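You operate a simulated robot arm through the tools that you are given. There is no shell and no other tool. Be economical: measure what you need, move in short steps, check, and stop when the job is done.

You are at the controls of a simulated robot arm. One attempt, no reset.

JOB
Lift the music box lid open.

Only the result counts: the job must be done as asked and must still hold three seconds after the hand-in. Knocking over, shifting, dropping, spilling or breaking anything else fails it. A push-on lid holds only when it is set on centred and level and pressed home; a screw cap is set on level and turned clockwise until tight.

ROBOT AND FRAMES
A 7-joint arm with a two-finger parallel gripper, fixed in place. Base frame: the origin is at the foot of the arm, x ahead of it, y to its left, z up. Lengths are in mm, angles in degrees, forces in N, time in s.
With the tool pointing down near the work surface it reaches from about 200 to 600 mm from the base axis. Its first joint turns from -66.0 to 66.0 degrees. Payload 2.6 kg.
The tool frame sits at the grasp point between the pads (the TCP): z along the fingers, y along the line on which they close. The tips reach 30 mm beyond it. Largest opening 94 mm; finger width 28, thickness 10; the body of the gripper, 50 by 96 mm, starts 55 mm behind the TCP.
Orientation is that of the tool frame in the base frame, as a unit quaternion [x, y, z, w]. With the fingers straight down and closing along the base's y, the tool's x points along the base's -x, its y along +y and its z along -z.

CONTROLS
- The arm moves only by the tool step_arm. Its argument "series" is text: rows parted by semicolons, each of 7 numbers parted by spaces: the turn, a rotation vector about the tool's x, y, z in rad, then the shift along the tool's x, y, z in mm, then the finger opening in mm, from 0 to 94. In form: wx wy wz x y z gripper; .... A call has 1 to 12 rows; each row is the pose to reach, as a shift and turn from the pose commanded when the call began, along the tool's axes at that moment. Rows are played at 5 a second. More than 50 mm and 8.6 degrees between two rows, or a gripper value outside its range, and nothing of the call is played. Where a pose cannot be reached the arm comes as near as it can. A force on the tool above 40 N (or 10 N above the force at the start of the call, whichever is more), or a blocked arm, ends the call early, and 0.2 s more pass. Each finger travels about 72 mm/s and halts on what it meets, pressing with about 36 N; the grip force reading is that of the motor and also rises with nothing between the fingers. The clock runs only during rows and for 0.2 s after the last one: add rows that repeat a pose to give the fingers time. The reply holds the time, the measured pose of the TCP, the force on the tool along the base axes, the opening and the grip force, in the units named above and with some noise.
- Cameras (640 x 400 px; columns grow to the right, rows downward): "scene" is fixed at [49.3, 437.9, 582.6]; the picture's right is [-0.67, -0.74, 0.00], its down [-0.29, 0.26, -0.92] and it looks along [0.68, -0.62, -0.39] (base axes); focal length 314 px, centre (320, 200). "wrist" rides on the gripper at [76, 14, -102] in the tool frame; the picture's right is [-0.18, 0.98, 0.00], its down [-0.75, -0.14, -0.64] and it looks along [-0.63, -0.12, 0.77] (tool axes); focal length 243 px, centre (320, 200). There is no depth. A picture from a camera that has moved, and an enlarged one, comes with that camera's place and axes in the base frame and with its lens.
- camera(camera): a new picture of that camera. The clock stands still meanwhile.
- close_up(camera, box): a new picture of the part [left, top, right, bottom] of that camera's present view, enlarged. The clock stands still meanwhile.
- hand_in(): hands the job in; it is judged then, once.

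Work in short steps. Places have to be worked out from the pictures, the camera data and where the tool is seen: move nearer, look again, correct. Check each grasp and each placing, and mend what went wrong. You have 90 turns and 36 pictures in all, those below and enlarged ones among them. Open the gripper and draw the arm clear of the work before you hand the job in, unless the task says otherwise; then end with one line.

The tools are called after "Request:" by a JSON object that holds its "method" and its "body". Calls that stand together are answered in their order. step_arm: Moves the arm, as the interface text tells. Its arguments: {"type":"object","properties":{"series":{"type":"string"}},"required":["series"]} The other tools are called the same way: camera (camera) takes a picture; close_up (camera, box) takes an enlarged picture of a part of a camera's view; hand_in () hands the job in.

At the start:

```text
t: 0.0
position: [333.2, -138.2, 362.4]
orientation: [0.0, 1.0, 0.001, 0.0]
ft_force: [0.5, 0.3, -0.7]
opening: 94.0
grasp_force: 0.1
```

scene: 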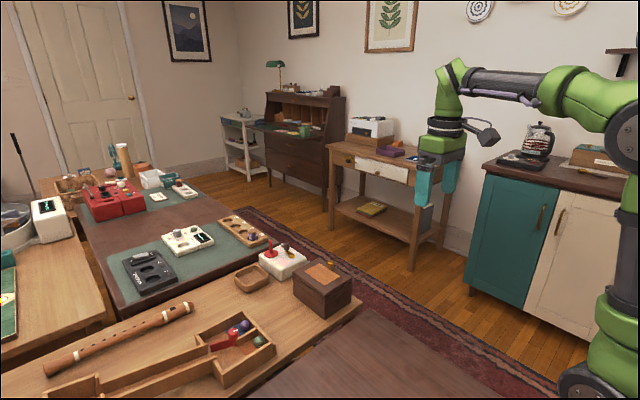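
wrist: 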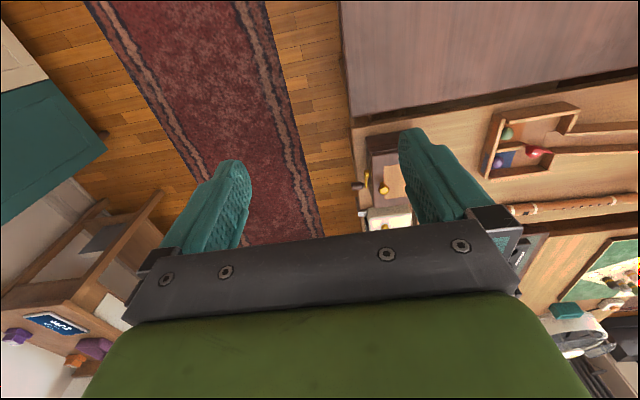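

The dark box at scene (323,288) looks like the music box; I'll enlarge both views of it.

Request:
{"method": "close_up", "body": {"camera": "scene", "box": [230, 220, 390, 320]}}

Request:
{"method": "close_up", "body": {"camera": "wrist", "box": [330, 120, 450, 240]}}

```text
4.00 times, centred on (310, 270) of scene
camera zoom: at [49.3, 437.9, 582.6], right [-0.67, -0.74, 0.0], down [-0.29, 0.26, -0.92], along [0.68, -0.62, -0.39], focal length 1256 px, centre (360, -80)
```

zoom: 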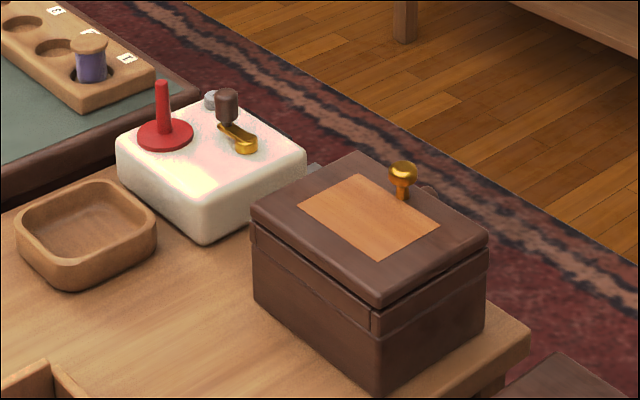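

```text
3.33 times, centred on (390, 180) of wrist
camera zoom: at [256.9, -124.0, 465.9], right [0.18, 0.98, 0.0], down [0.75, -0.14, 0.64], along [0.63, -0.12, -0.77], focal length 809 px, centre (87, 267)
```

zoom: 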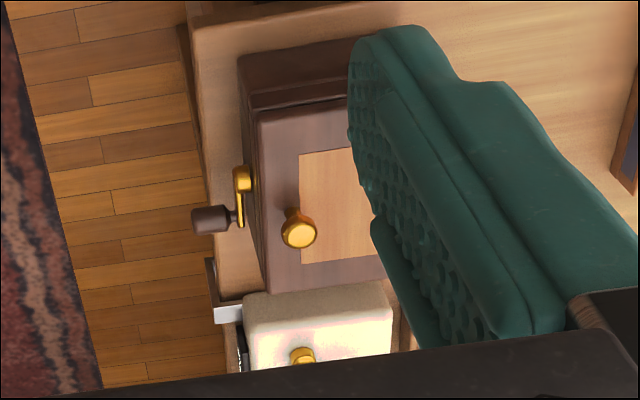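

I estimate the knob near (540,-55,105–140); the two views don't agree well on height. I'll move to a better vantage with the box between the fingers.

Request:
{"method": "step_arm", "body": {"series": "0 0 0 0 35 0 94; 0 0 0 0 75 0 94; 0 0 0 0 110 0 94; 0 0 0 0 110 0 94"}}

Request:
{"method": "camera", "body": {"camera": "wrist"}}

```text
t: 1.0
position: [332.7, -29.2, 364.3]
orientation: [0.0, 1.0, -0.001, -0.001]
ft_force: [0.2, -0.8, 0.6]
opening: 93.9
grasp_force: 0.0
```

```text
31 pictures are left
camera wrist: at [256.6, -14.5, 467.5], right [0.18, 0.98, 0.0], down [0.75, -0.14, 0.64], along [0.63, -0.12, -0.77], focal length 243 px, centre (320, 200)
```

wrist: 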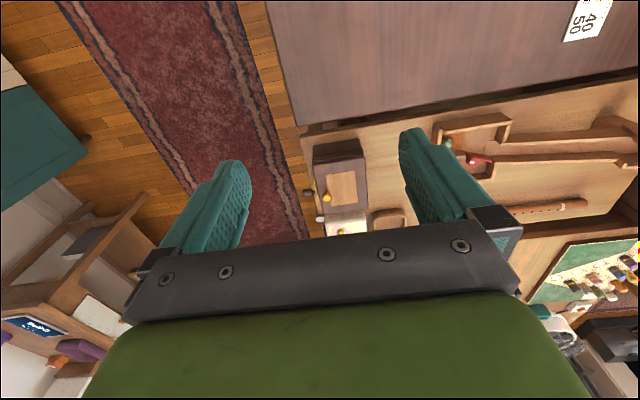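

Parallax again gives the knob near (550,-59,102). I'll enlarge this view to measure the box corners.

Request:
{"method": "close_up", "body": {"camera": "wrist", "box": [272, 120, 432, 220]}}

```text
4.00 times, centred on (352, 170) of wrist
camera zoom: at [256.6, -14.5, 467.5], right [0.18, 0.98, 0.0], down [0.75, -0.14, 0.64], along [0.63, -0.12, -0.77], focal length 970 px, centre (192, 320)
```

zoom: 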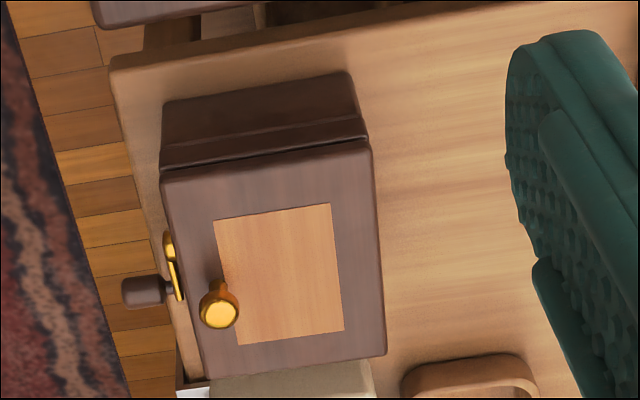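

Two views agree: lid spans x≈492–624, y≈-74–22, top z≈71, knob top about (553,-58,102), with the hinge presumably along the +y side and the crank on the -y side. I'll turn the gripper -90° so it closes along base x.

Request:
{"method": "step_arm", "body": {"series": "0 0 -0.14 0 0 0 94; 0 0 -0.28 0 0 0 94; 0 0 -0.42 0 0 0 94; 0 0 -0.56 0 0 0 94; 0 0 -0.70 0 0 0 94; 0 0 -0.84 0 0 0 94; 0 0 -0.98 0 0 0 94; 0 0 -1.12 0 0 0 94; 0 0 -1.26 0 0 0 94; 0 0 -1.4 0 0 0 94; 0 0 -1.5 0 0 0 94; 0 0 -1.5708 0 0 0 94"}}

```text
t: 3.6
position: [334.6, -28.7, 362.5]
orientation: [0.707, -0.707, 0.0, 0.0]
ft_force: [-0.6, 0.5, -0.7]
opening: 94.3
grasp_force: 0.2
```

Tool now closes along x. I'll move to above the knob at z≈230.

Request:
{"method": "step_arm", "body": {"series": "0 0 0 5 -37 20 94; 0 0 0 10 -73 40 94; 0 0 0 15 -110 65 94; 0 0 0 20 -146 90 94; 0 0 0 25 -182 110 94; 0 0 0 29 -218 132 94; 0 0 0 29 -218 132 94"}}

Request:
{"method": "camera", "body": {"camera": "wrist"}}

Request:
{"method": "camera", "body": {"camera": "scene"}}

```text
t: 5.2
position: [550.2, -57.3, 230.8]
orientation: [0.707, -0.707, 0.0, -0.001]
ft_force: [0.0, -0.3, 0.3]
opening: 93.9
grasp_force: 0.0
```

```text
29 pictures are left
camera wrist: at [535.6, -132.7, 333.6], right [-0.98, 0.18, 0.0], down [0.14, 0.75, 0.64], along [0.12, 0.63, -0.77], focal length 243 px, centre (320, 200)
```

wrist: 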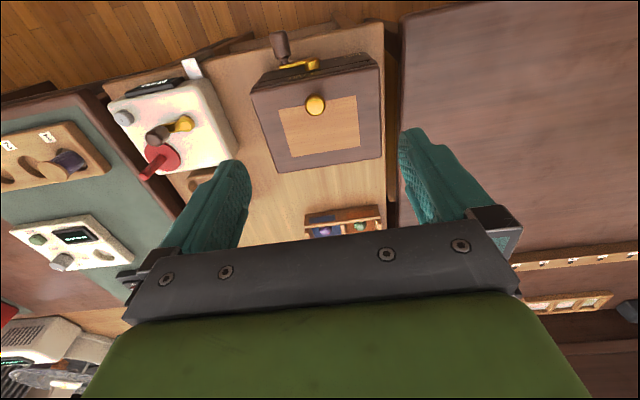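

```text
28 pictures are left
```

scene: 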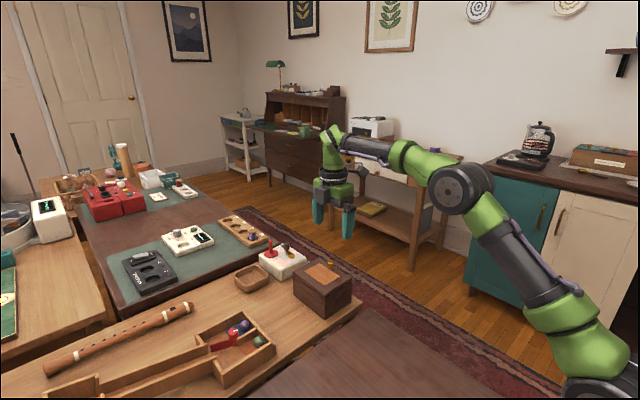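

Knob confirmed at about (555,-57,~102). I'll look closely at the knob shape and the hinge side before descending.

Request:
{"method": "close_up", "body": {"camera": "wrist", "box": [240, 20, 400, 180]}}

Request:
{"method": "close_up", "body": {"camera": "scene", "box": [284, 250, 364, 325]}}

```text
2.50 times, centred on (320, 100) of wrist
camera zoom: at [535.6, -132.7, 333.6], right [-0.98, 0.18, 0.0], down [0.14, 0.75, 0.64], along [0.12, 0.63, -0.77], focal length 606 px, centre (320, 450)
```

zoom: 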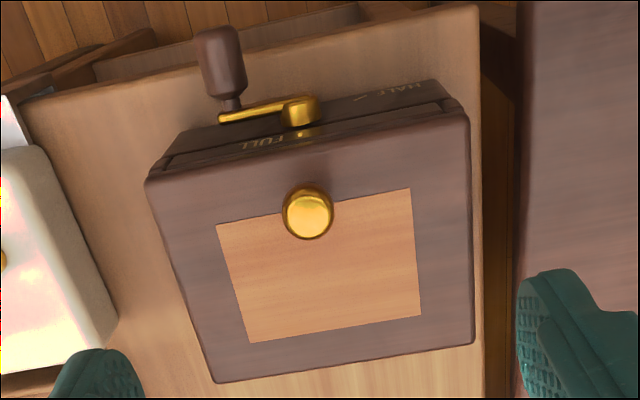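

```text
5.33 times, centred on (324, 288) of scene
camera zoom: at [49.3, 437.9, 582.6], right [-0.67, -0.74, 0.0], down [-0.29, 0.26, -0.92], along [0.68, -0.62, -0.39], focal length 1674 px, centre (299, -267)
```

zoom: 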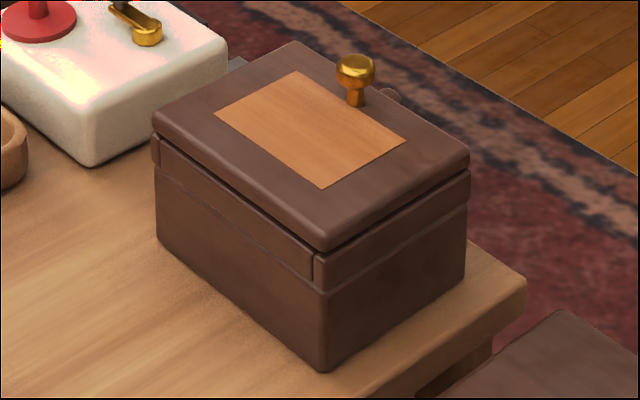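

Hinge strip is on the +y face; lid top ≈78, knob head z≈93–103, ~19 mm across. I'll descend to just above the knob with the fingers at 50 and check centring.

Request:
{"method": "step_arm", "body": {"series": "0 0 0 0 -2 40 80; 0 0 0 0 -4 75 50; 0 0 0 0 -4 92 50; 0 0 0 0 -4 92 50"}}

Request:
{"method": "camera", "body": {"camera": "wrist"}}

Request:
{"method": "close_up", "body": {"camera": "scene", "box": [270, 210, 380, 320]}}

```text
t: 6.2
position: [554.7, -57.9, 138.4]
orientation: [0.707, -0.707, 0.0, 0.0]
ft_force: [0.1, -0.8, -0.6]
opening: 49.9
grasp_force: 0.0
```

```text
25 pictures are left
camera wrist: at [540.6, -133.6, 241.7], right [-0.98, 0.18, 0.0], down [0.14, 0.75, 0.64], along [0.12, 0.63, -0.77], focal length 243 px, centre (320, 200)
```

wrist: 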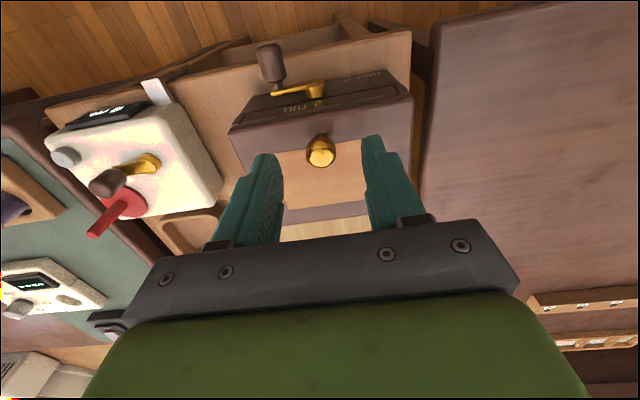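

```text
3.64 times, centred on (325, 265) of scene
camera zoom: at [49.3, 437.9, 582.6], right [-0.67, -0.74, 0.0], down [-0.29, 0.26, -0.92], along [0.68, -0.62, -0.39], focal length 1142 px, centre (302, -36)
```

zoom: 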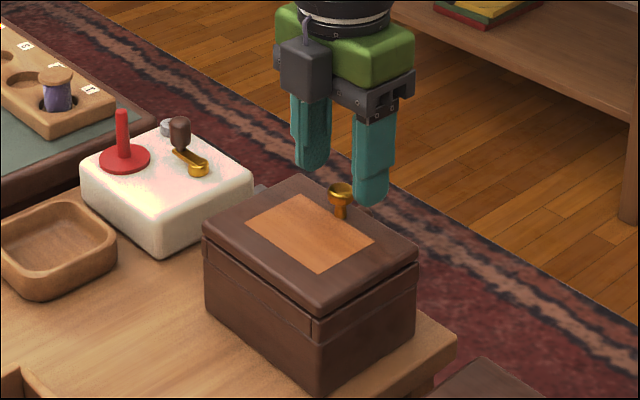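

Knob at (554.9,-55.4); centring is good. Descending to z≈114 with open fingers around the knob.

Request:
{"method": "step_arm", "body": {"series": "0 0 0 -2 0 8 50; 0 0 0 -2 0 16 50; 0 0 0 -2 0 24 50; 0 0 0 -2 0 24 50"}}

Request:
{"method": "close_up", "body": {"camera": "wrist", "box": [240, 80, 400, 220]}}

Request:
{"method": "close_up", "body": {"camera": "scene", "box": [300, 230, 370, 285]}}

```text
t: 7.2
position: [556.1, -55.6, 114.9]
orientation: [-0.707, 0.708, -0.001, -0.001]
ft_force: [0.4, 0.2, -0.3]
opening: 50.3
grasp_force: 0.0
```

```text
2.86 times, centred on (320, 150) of wrist
camera zoom: at [540.5, -132.0, 218.4], right [-0.98, 0.18, 0.0], down [0.14, 0.75, 0.64], along [0.12, 0.63, -0.77], focal length 693 px, centre (320, 343)
```

zoom: 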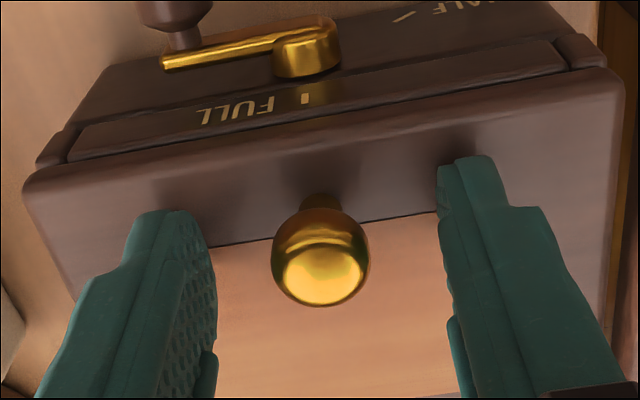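

```text
7.27 times, centred on (335, 258) of scene
camera zoom: at [49.3, 437.9, 582.6], right [-0.67, -0.74, 0.0], down [-0.29, 0.26, -0.92], along [0.68, -0.62, -0.39], focal length 2283 px, centre (211, -218)
```

zoom: 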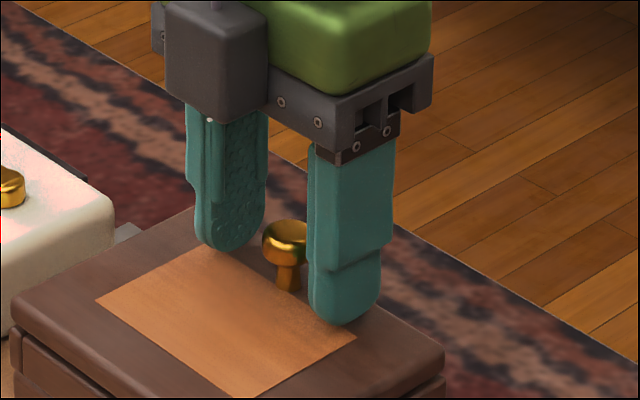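

The fingers straddle the knob centrally with tips just above the lid. Closing gently.

Request:
{"method": "step_arm", "body": {"series": "0 0 0 0 0 0 35; 0 0 0 0 0 0 26; 0 0 0 0 0 0 21; 0 0 0 0 0 0 18; 0 0 0 0 0 0 14; 0 0 0 0 0 0 14"}}

```text
t: 8.6
position: [554.2, -56.1, 114.3]
orientation: [-0.706, 0.708, 0.001, -0.001]
ft_force: [-11.9, -0.8, 3.1]
opening: 19.0
grasp_force: 44.9
```

Gripped on the 19 mm knob. I'll start lifting along an arc about a hinge line estimated at y≈22, z≈70, by 0.15 rad to feel the forces (also easing the small x offset).

Request:
{"method": "step_arm", "body": {"series": "0 0.05 0 -2.3 0.5 -3.84 14; 0 0.1 0 -4.78 0.7 -7.57 14; 0 0.15 0 -7.45 0.7 -11.16 14; 0 0.15 0 -7.45 0.7 -11.16 14"}}

Request:
{"method": "close_up", "body": {"camera": "scene", "box": [280, 220, 380, 320]}}

```text
t: 9.6
position: [555.1, -47.5, 127.6]
orientation: [-0.705, 0.706, -0.052, -0.053]
ft_force: [-18.5, -2.6, 12.7]
opening: 19.0
grasp_force: 44.7
```

```text
4.00 times, centred on (330, 270) of scene
camera zoom: at [49.2, 437.9, 582.6], right [-0.67, -0.74, 0.0], down [-0.29, 0.26, -0.92], along [0.68, -0.62, -0.39], focal length 1256 px, centre (280, -80)
```

zoom: 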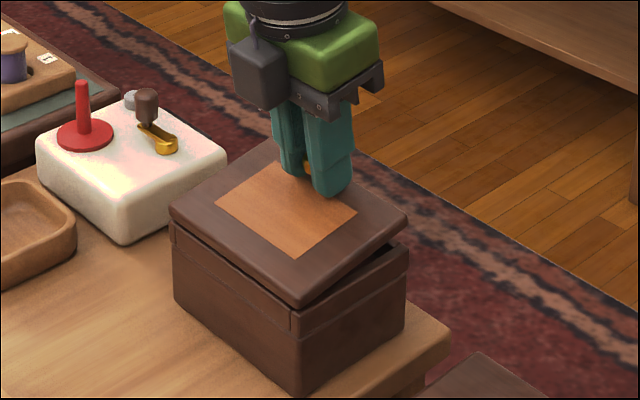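

The lid is hinging up as expected. Continuing another 0.4 rad on the arc, shifting 1 mm in +x to relieve the side load.

Request:
{"method": "step_arm", "body": {"series": "0 0.1 0 -4.78 -1 -7.57 14; 0 0.2 0 -10.3 -1.3 -14.62 14; 0 0.3 0 -16.49 -1.3 -21.08 14; 0 0.4 0 -23.29 -1.3 -26.9 14; 0 0.4 0 -23.29 -1.3 -26.9 14"}}

Request:
{"method": "close_up", "body": {"camera": "scene", "box": [280, 210, 380, 310]}}

```text
t: 10.2
position: [555.6, -37.0, 136.2]
orientation: [-0.695, 0.7, -0.113, -0.117]
ft_force: [-4.9, -0.9, 1.5]
opening: 19.1
grasp_force: 45.1
stopped in row 3: the force on the tool passed its limit (the readings are from after the stop); the commanded pose is now the measured one
```

```text
4.00 times, centred on (330, 260) of scene
camera zoom: at [49.3, 437.9, 582.6], right [-0.67, -0.74, 0.0], down [-0.29, 0.26, -0.92], along [0.68, -0.62, -0.39], focal length 1256 px, centre (280, -40)
```

zoom: 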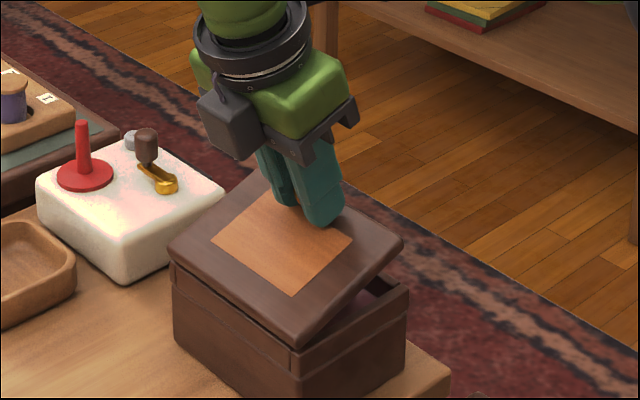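

The stop came from a force peak, likely speed; the relaxed pose (tilt ≈0.33 rad) fits the arc model. Continuing more slowly.

Request:
{"method": "step_arm", "body": {"series": "0 0.03 0 -1.36 0 -2.32 14; 0 0.06 0 -2.78 0 -4.6 14; 0 0.09 0 -4.27 0 -6.83 14; 0 0.12 0 -5.83 0 -9.02 14; 0 0.15 0 -7.45 0 -11.16 14; 0 0.15 0 -7.45 0 -11.16 14"}}

```text
t: 11.6
position: [556.2, -27.1, 146.4]
orientation: [-0.684, 0.69, -0.165, -0.169]
ft_force: [-23.5, 0.8, 15.1]
opening: 19.4
grasp_force: 44.5
```

Side load in x is building (-23 N). I'll nudge +x (tool -y) by 1 mm alone to learn the sign.

Request:
{"method": "step_arm", "body": {"series": "0 0 0 0 -1 0 14; 0 0 0 0 -1 0 14"}}

```text
t: 12.2
position: [555.5, -28.3, 146.1]
orientation: [-0.683, 0.69, -0.164, -0.171]
ft_force: [-32.8, -1.2, 20.5]
opening: 19.3
grasp_force: 45.5
```

Wrong direction (≈9 N/mm), so the reading is force on the tool; I'll shift tool +y by 3.5 mm.

Request:
{"method": "step_arm", "body": {"series": "0 0 0 0 1.5 0 14; 0 0 0 0 3.5 0 14; 0 0 0 0 3.5 0 14"}}

```text
t: 13.0
position: [555.2, -27.6, 146.1]
orientation: [0.687, -0.686, 0.168, 0.169]
ft_force: [16.0, -3.5, -1.3]
opening: 19.1
grasp_force: 44.8
```

Overshot slightly; back 1.1 mm in tool y, and continue the arc slowly.

Request:
{"method": "step_arm", "body": {"series": "0 0 0 0 -1.1 0 14; 0 0.03 0 -1.36 -1.1 -2.32 14; 0 0.06 0 -2.78 -1.1 -4.6 14; 0 0.09 0 -4.27 -1.1 -6.83 14; 0 0.12 0 -5.83 -1.1 -9.02 14; 0 0.15 0 -7.45 -1.1 -11.16 14; 0 0.15 0 -7.45 -1.1 -11.16 14"}}

```text
t: 14.6
position: [554.7, -15.1, 151.9]
orientation: [-0.672, 0.673, -0.218, -0.22]
ft_force: [16.9, -1.2, -4.3]
opening: 19.4
grasp_force: 45.0
```

Tracking the arc model very well (tilt ≈0.63 rad). Small side correction and on by 0.28 rad.

Request:
{"method": "step_arm", "body": {"series": "0 0 0 0 -1 0 14; 0 0.04 0 -1.82 -1 -3.08 14; 0 0.08 0 -3.77 -1 -6.09 14; 0 0.12 0 -5.83 -1 -9.02 14; 0 0.16 0 -8.01 -1 -11.87 14; 0 0.2 0 -10.3 -1 -14.62 14; 0 0.24 0 -12.69 -1 -17.28 14; 0 0.28 0 -15.2 -1 -19.85 14; 0 0.28 0 -15.2 -1 -19.85 14"}}

Request:
{"method": "camera", "body": {"camera": "scene"}}

```text
t: 16.6
position: [555.2, 9.0, 160.6]
orientation: [-0.633, 0.637, -0.309, -0.314]
ft_force: [-10.1, -4.8, 15.4]
opening: 19.1
grasp_force: 44.9
```

```text
19 pictures are left
```

scene: 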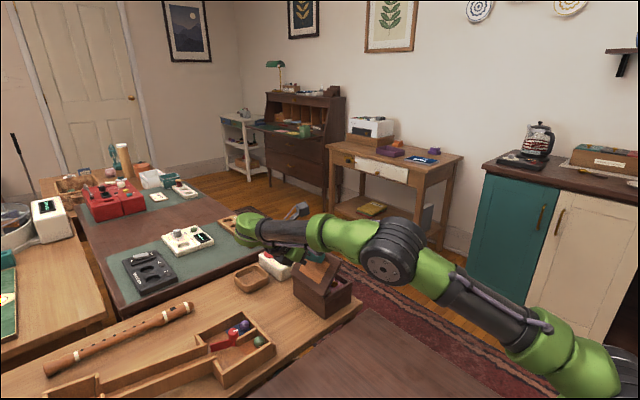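

Lid is ~52° open and tracking. Continuing in the same slow arc.

Request:
{"method": "step_arm", "body": {"series": "0 0 0 0 0.6 0 14; 0 0.04 0 -1.82 0.6 -3.08 14; 0 0.08 0 -3.77 0.6 -6.09 14; 0 0.12 0 -5.83 0.6 -9.02 14; 0 0.16 0 -8.01 0.6 -11.87 14; 0 0.2 0 -10.3 0.6 -14.62 14; 0 0.24 0 -12.69 0.6 -17.28 14; 0 0.28 0 -15.2 0.6 -19.85 14; 0 0.28 0 -15.2 0.6 -19.85 14"}}

Request:
{"method": "close_up", "body": {"camera": "scene", "box": [220, 180, 380, 320]}}

```text
t: 18.6
position: [555.8, 34.3, 160.4]
orientation: [-0.585, 0.585, -0.396, -0.398]
ft_force: [3.1, 1.6, 22.4]
opening: 19.2
grasp_force: 44.3
```

```text
2.86 times, centred on (300, 250) of scene
camera zoom: at [49.1, 437.9, 582.6], right [-0.67, -0.74, 0.0], down [-0.29, 0.26, -0.92], along [0.68, -0.62, -0.39], focal length 897 px, centre (377, 57)
```

zoom: 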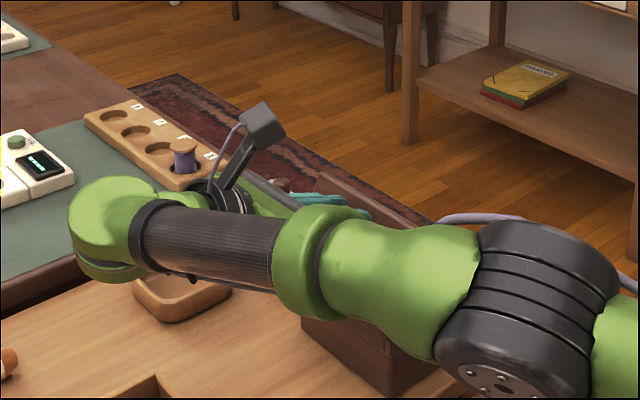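

Lid ≈68°, arc still fits. Continuing to about 84°, with 1 mm radial relief.

Request:
{"method": "step_arm", "body": {"series": "0 0 0 1 0 0 14; 0 0.04 0 -0.82 0 -3.08 14; 0 0.08 0 -2.77 0 -6.09 14; 0 0.12 0 -4.83 0 -9.02 14; 0 0.16 0 -7.01 0 -11.87 14; 0 0.2 0 -9.3 0 -14.62 14; 0 0.24 0 -11.69 0 -17.28 14; 0 0.28 0 -14.2 0 -19.85 14; 0 0.28 0 -14.2 0 -19.85 14"}}

Request:
{"method": "camera", "body": {"camera": "scene"}}

Request:
{"method": "camera", "body": {"camera": "wrist"}}

```text
t: 20.6
position: [554.3, 58.8, 154.3]
orientation: [0.524, -0.523, 0.473, 0.476]
ft_force: [6.6, 8.8, 16.8]
opening: 19.2
grasp_force: 45.0
```

```text
17 pictures are left
```

scene: 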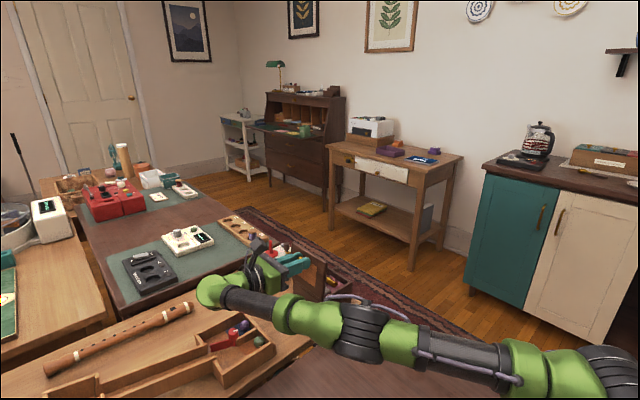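

```text
16 pictures are left
camera wrist: at [540.9, 153.3, 242.0], right [-0.98, 0.02, -0.18], down [0.14, 0.71, -0.69], along [0.11, -0.7, -0.71], focal length 243 px, centre (320, 200)
```

wrist: 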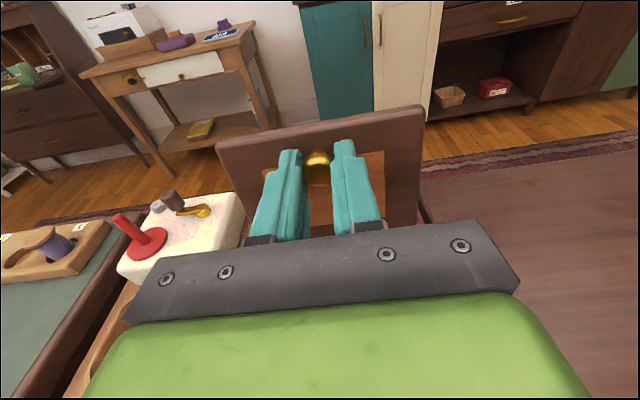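

Lid ≈84°. A maze toy is beneath the wrist (y≈240, top ≈50), so I'll only go slightly past vertical (~94°) and watch forces.

Request:
{"method": "step_arm", "body": {"series": "0 0 0 1 -0.5 0 14; 0 0.04 0 -0.82 -0.5 -3.08 14; 0 0.08 0 -2.77 -0.5 -6.09 14; 0 0.12 0 -4.83 -0.5 -9.02 14; 0 0.16 0 -7.01 -0.5 -11.87 14; 0 0.18 0 -8.14 -0.5 -13.25 14; 0 0.18 0 -8.14 -0.5 -13.25 14"}}

Request:
{"method": "close_up", "body": {"camera": "scene", "box": [180, 220, 380, 380]}}

```text
t: 22.1
position: [554.4, 72.4, 146.6]
orientation: [0.481, -0.473, 0.524, 0.52]
ft_force: [8.6, -0.3, -0.9]
opening: 19.1
grasp_force: 45.6
out of reach, approached as far as the arm can: row 6, 7
stopped in row 7: the force on the tool passed its limit (the readings are from after the stop); the commanded pose is now the measured one
```

```text
2.50 times, centred on (280, 300) of scene
camera zoom: at [49.3, 437.8, 582.6], right [-0.67, -0.74, 0.0], down [-0.29, 0.26, -0.92], along [0.68, -0.62, -0.39], focal length 785 px, centre (420, -50)
```

zoom: 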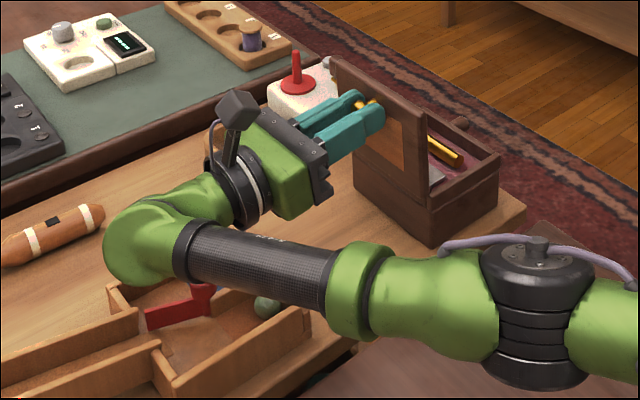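

Lid is at ~95°, past vertical, and the arm is near its reach limit. Releasing the knob gently and checking the lid.

Request:
{"method": "step_arm", "body": {"series": "0 0 0 0 0 0 22; 0 0 0 0 0 0 30; 0 0 0 0 0 0 45; 0 0 0 0 0 0 50; 0 0 0 0 0 0 50"}}

Request:
{"method": "close_up", "body": {"camera": "scene", "box": [240, 220, 360, 320]}}

Request:
{"method": "camera", "body": {"camera": "wrist"}}

```text
t: 23.2
position: [554.3, 71.9, 148.6]
orientation: [0.48, -0.474, 0.523, 0.521]
ft_force: [0.4, -0.3, -0.1]
opening: 50.2
grasp_force: 0.1
```

```text
4.00 times, centred on (300, 270) of scene
camera zoom: at [49.3, 437.9, 582.6], right [-0.67, -0.74, 0.0], down [-0.29, 0.26, -0.92], along [0.68, -0.62, -0.39], focal length 1256 px, centre (400, -80)
```

zoom: 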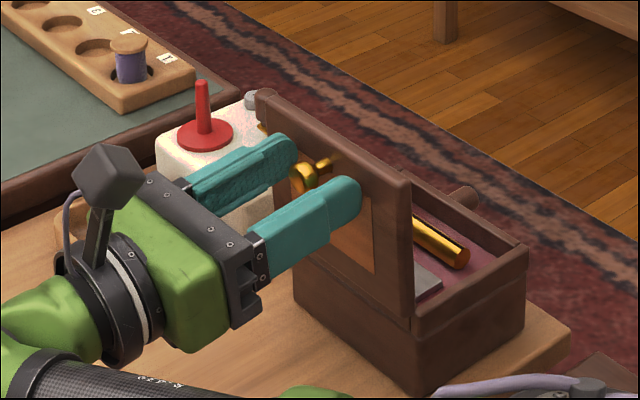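

```text
13 pictures are left
camera wrist: at [539.2, 181.9, 214.5], right [-0.98, -0.03, -0.18], down [0.13, 0.57, -0.81], along [0.12, -0.82, -0.56], focal length 243 px, centre (320, 200)
```

wrist: 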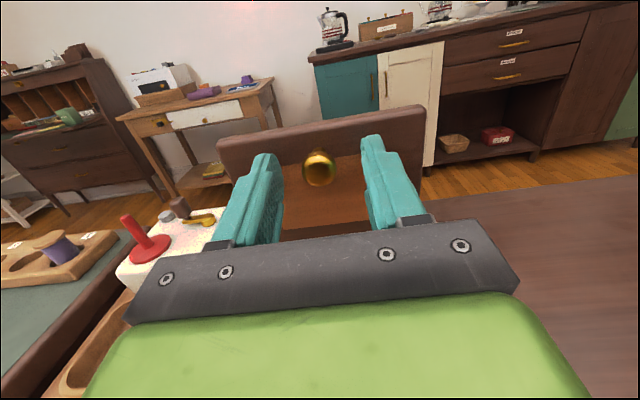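

The lid stands by itself. Backing off along the fingers with slight un-tilting and rising.

Request:
{"method": "step_arm", "body": {"series": "0 -0.03 0 2 0 -7 50; 0 -0.06 0 4 0 -14 50; 0 -0.1 0 7 0 -22 50; 0 -0.14 0 10 0 -30 50; 0 -0.18 0 14 0 -38 50; 0 -0.18 0 14 0 -38 50"}}

Request:
{"method": "close_up", "body": {"camera": "scene", "box": [180, 220, 380, 380]}}

```text
t: 24.6
position: [544.0, 100.8, 158.2]
orientation: [0.52, -0.514, 0.482, 0.482]
ft_force: [-0.5, -0.1, -0.5]
opening: 50.1
grasp_force: 0.1
out of reach, approached as far as the arm can: row 1, 2, 3, 4, 5, 6
```

```text
2.50 times, centred on (280, 300) of scene
camera zoom: at [49.3, 437.9, 582.6], right [-0.67, -0.74, 0.0], down [-0.29, 0.26, -0.92], along [0.68, -0.62, -0.39], focal length 785 px, centre (420, -50)
```

zoom: 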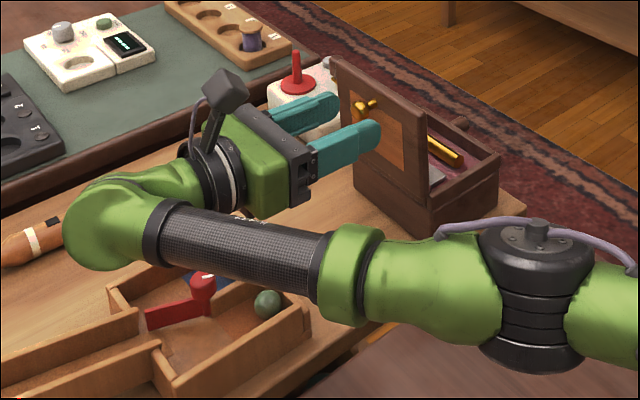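

Tips are now clear of the knob. Untilting while rising and pulling toward the base.

Request:
{"method": "step_arm", "body": {"series": "0 -0.1 0 6 2 -6 50; 0 -0.2 0 14 6 -10 50; 0 -0.3 0 24 12 -14 50; 0 -0.4 0 36 20 -16 50; 0 -0.5 0 50 30 -18 50; 0 -0.6 0 65 40 -18 50; 0 -0.7 0 80 50 -18 50; 0 -0.7 0 80 50 -18 50"}}

Request:
{"method": "close_up", "body": {"camera": "scene", "box": [160, 180, 400, 340]}}

```text
t: 26.4
position: [494.0, 111.7, 239.5]
orientation: [0.658, -0.651, 0.267, 0.269]
ft_force: [-0.4, 0.8, -0.2]
opening: 50.0
grasp_force: 0.1
out of reach, approached as far as the arm can: row 2, 3, 4, 5
```

```text
2.50 times, centred on (280, 260) of scene
camera zoom: at [49.3, 437.9, 582.6], right [-0.67, -0.74, 0.0], down [-0.29, 0.26, -0.92], along [0.68, -0.62, -0.39], focal length 785 px, centre (420, 50)
```

zoom: 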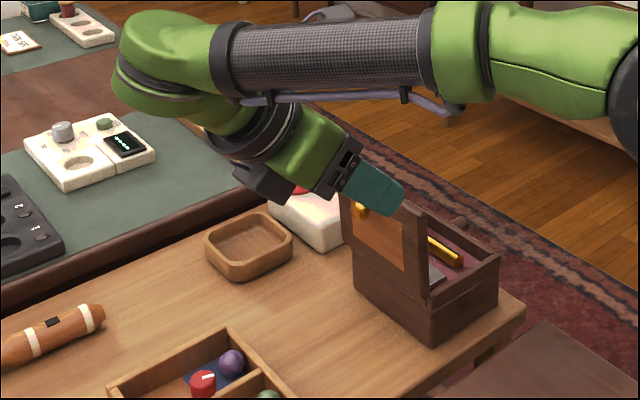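

Lid stays open and nothing else moved. Drawing the arm up and back further.

Request:
{"method": "step_arm", "body": {"series": "0 0 0 20 10 -20 50; 0 -0.1 0 40 25 -40 50; 0 -0.2 0 60 40 -60 50; 0 -0.3 0 75 60 -75 50; 0 -0.4 0 75 90 -75 50; 0 -0.5 0 75 120 -75 50; 0 -0.5 0 75 120 -75 50; 0 -0.5 0 75 120 -75 50; 0 -0.5 0 75 120 -75 50; 0 -0.5 0 75 120 -75 50"}}

Request:
{"method": "camera", "body": {"camera": "scene"}}

Request:
{"method": "close_up", "body": {"camera": "scene", "box": [240, 220, 380, 330]}}

```text
t: 28.6
position: [375.0, 108.4, 346.1]
orientation: [0.703, -0.697, 0.098, 0.1]
ft_force: [0.0, 0.5, -0.1]
opening: 50.0
grasp_force: 0.0
```

```text
10 pictures are left
```

scene: 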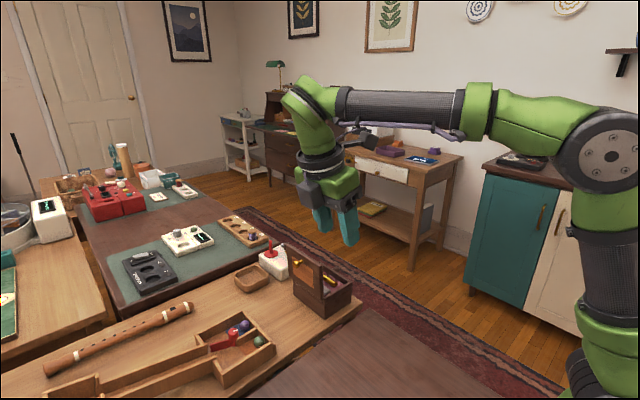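

```text
3.64 times, centred on (310, 275) of scene
camera zoom: at [49.3, 437.9, 582.6], right [-0.67, -0.74, 0.0], down [-0.29, 0.26, -0.92], along [0.68, -0.62, -0.39], focal length 1142 px, centre (356, -73)
```

zoom: 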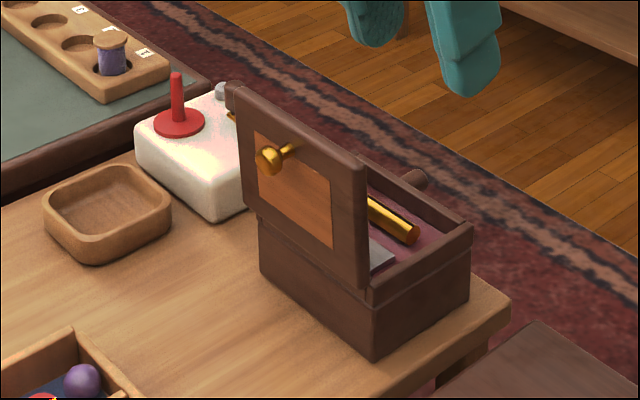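

The lid has stood open at about 95° for several seconds after release, the box is where it was, and the arm is clear, so I'm handing in.

Request:
{"method": "hand_in", "body": {}}

```text
The job is handed in.
```

The music box lid is open, standing by itself at about 95°. The gripper is released and the arm drawn clear, and in the last pictures nothing else had moved.
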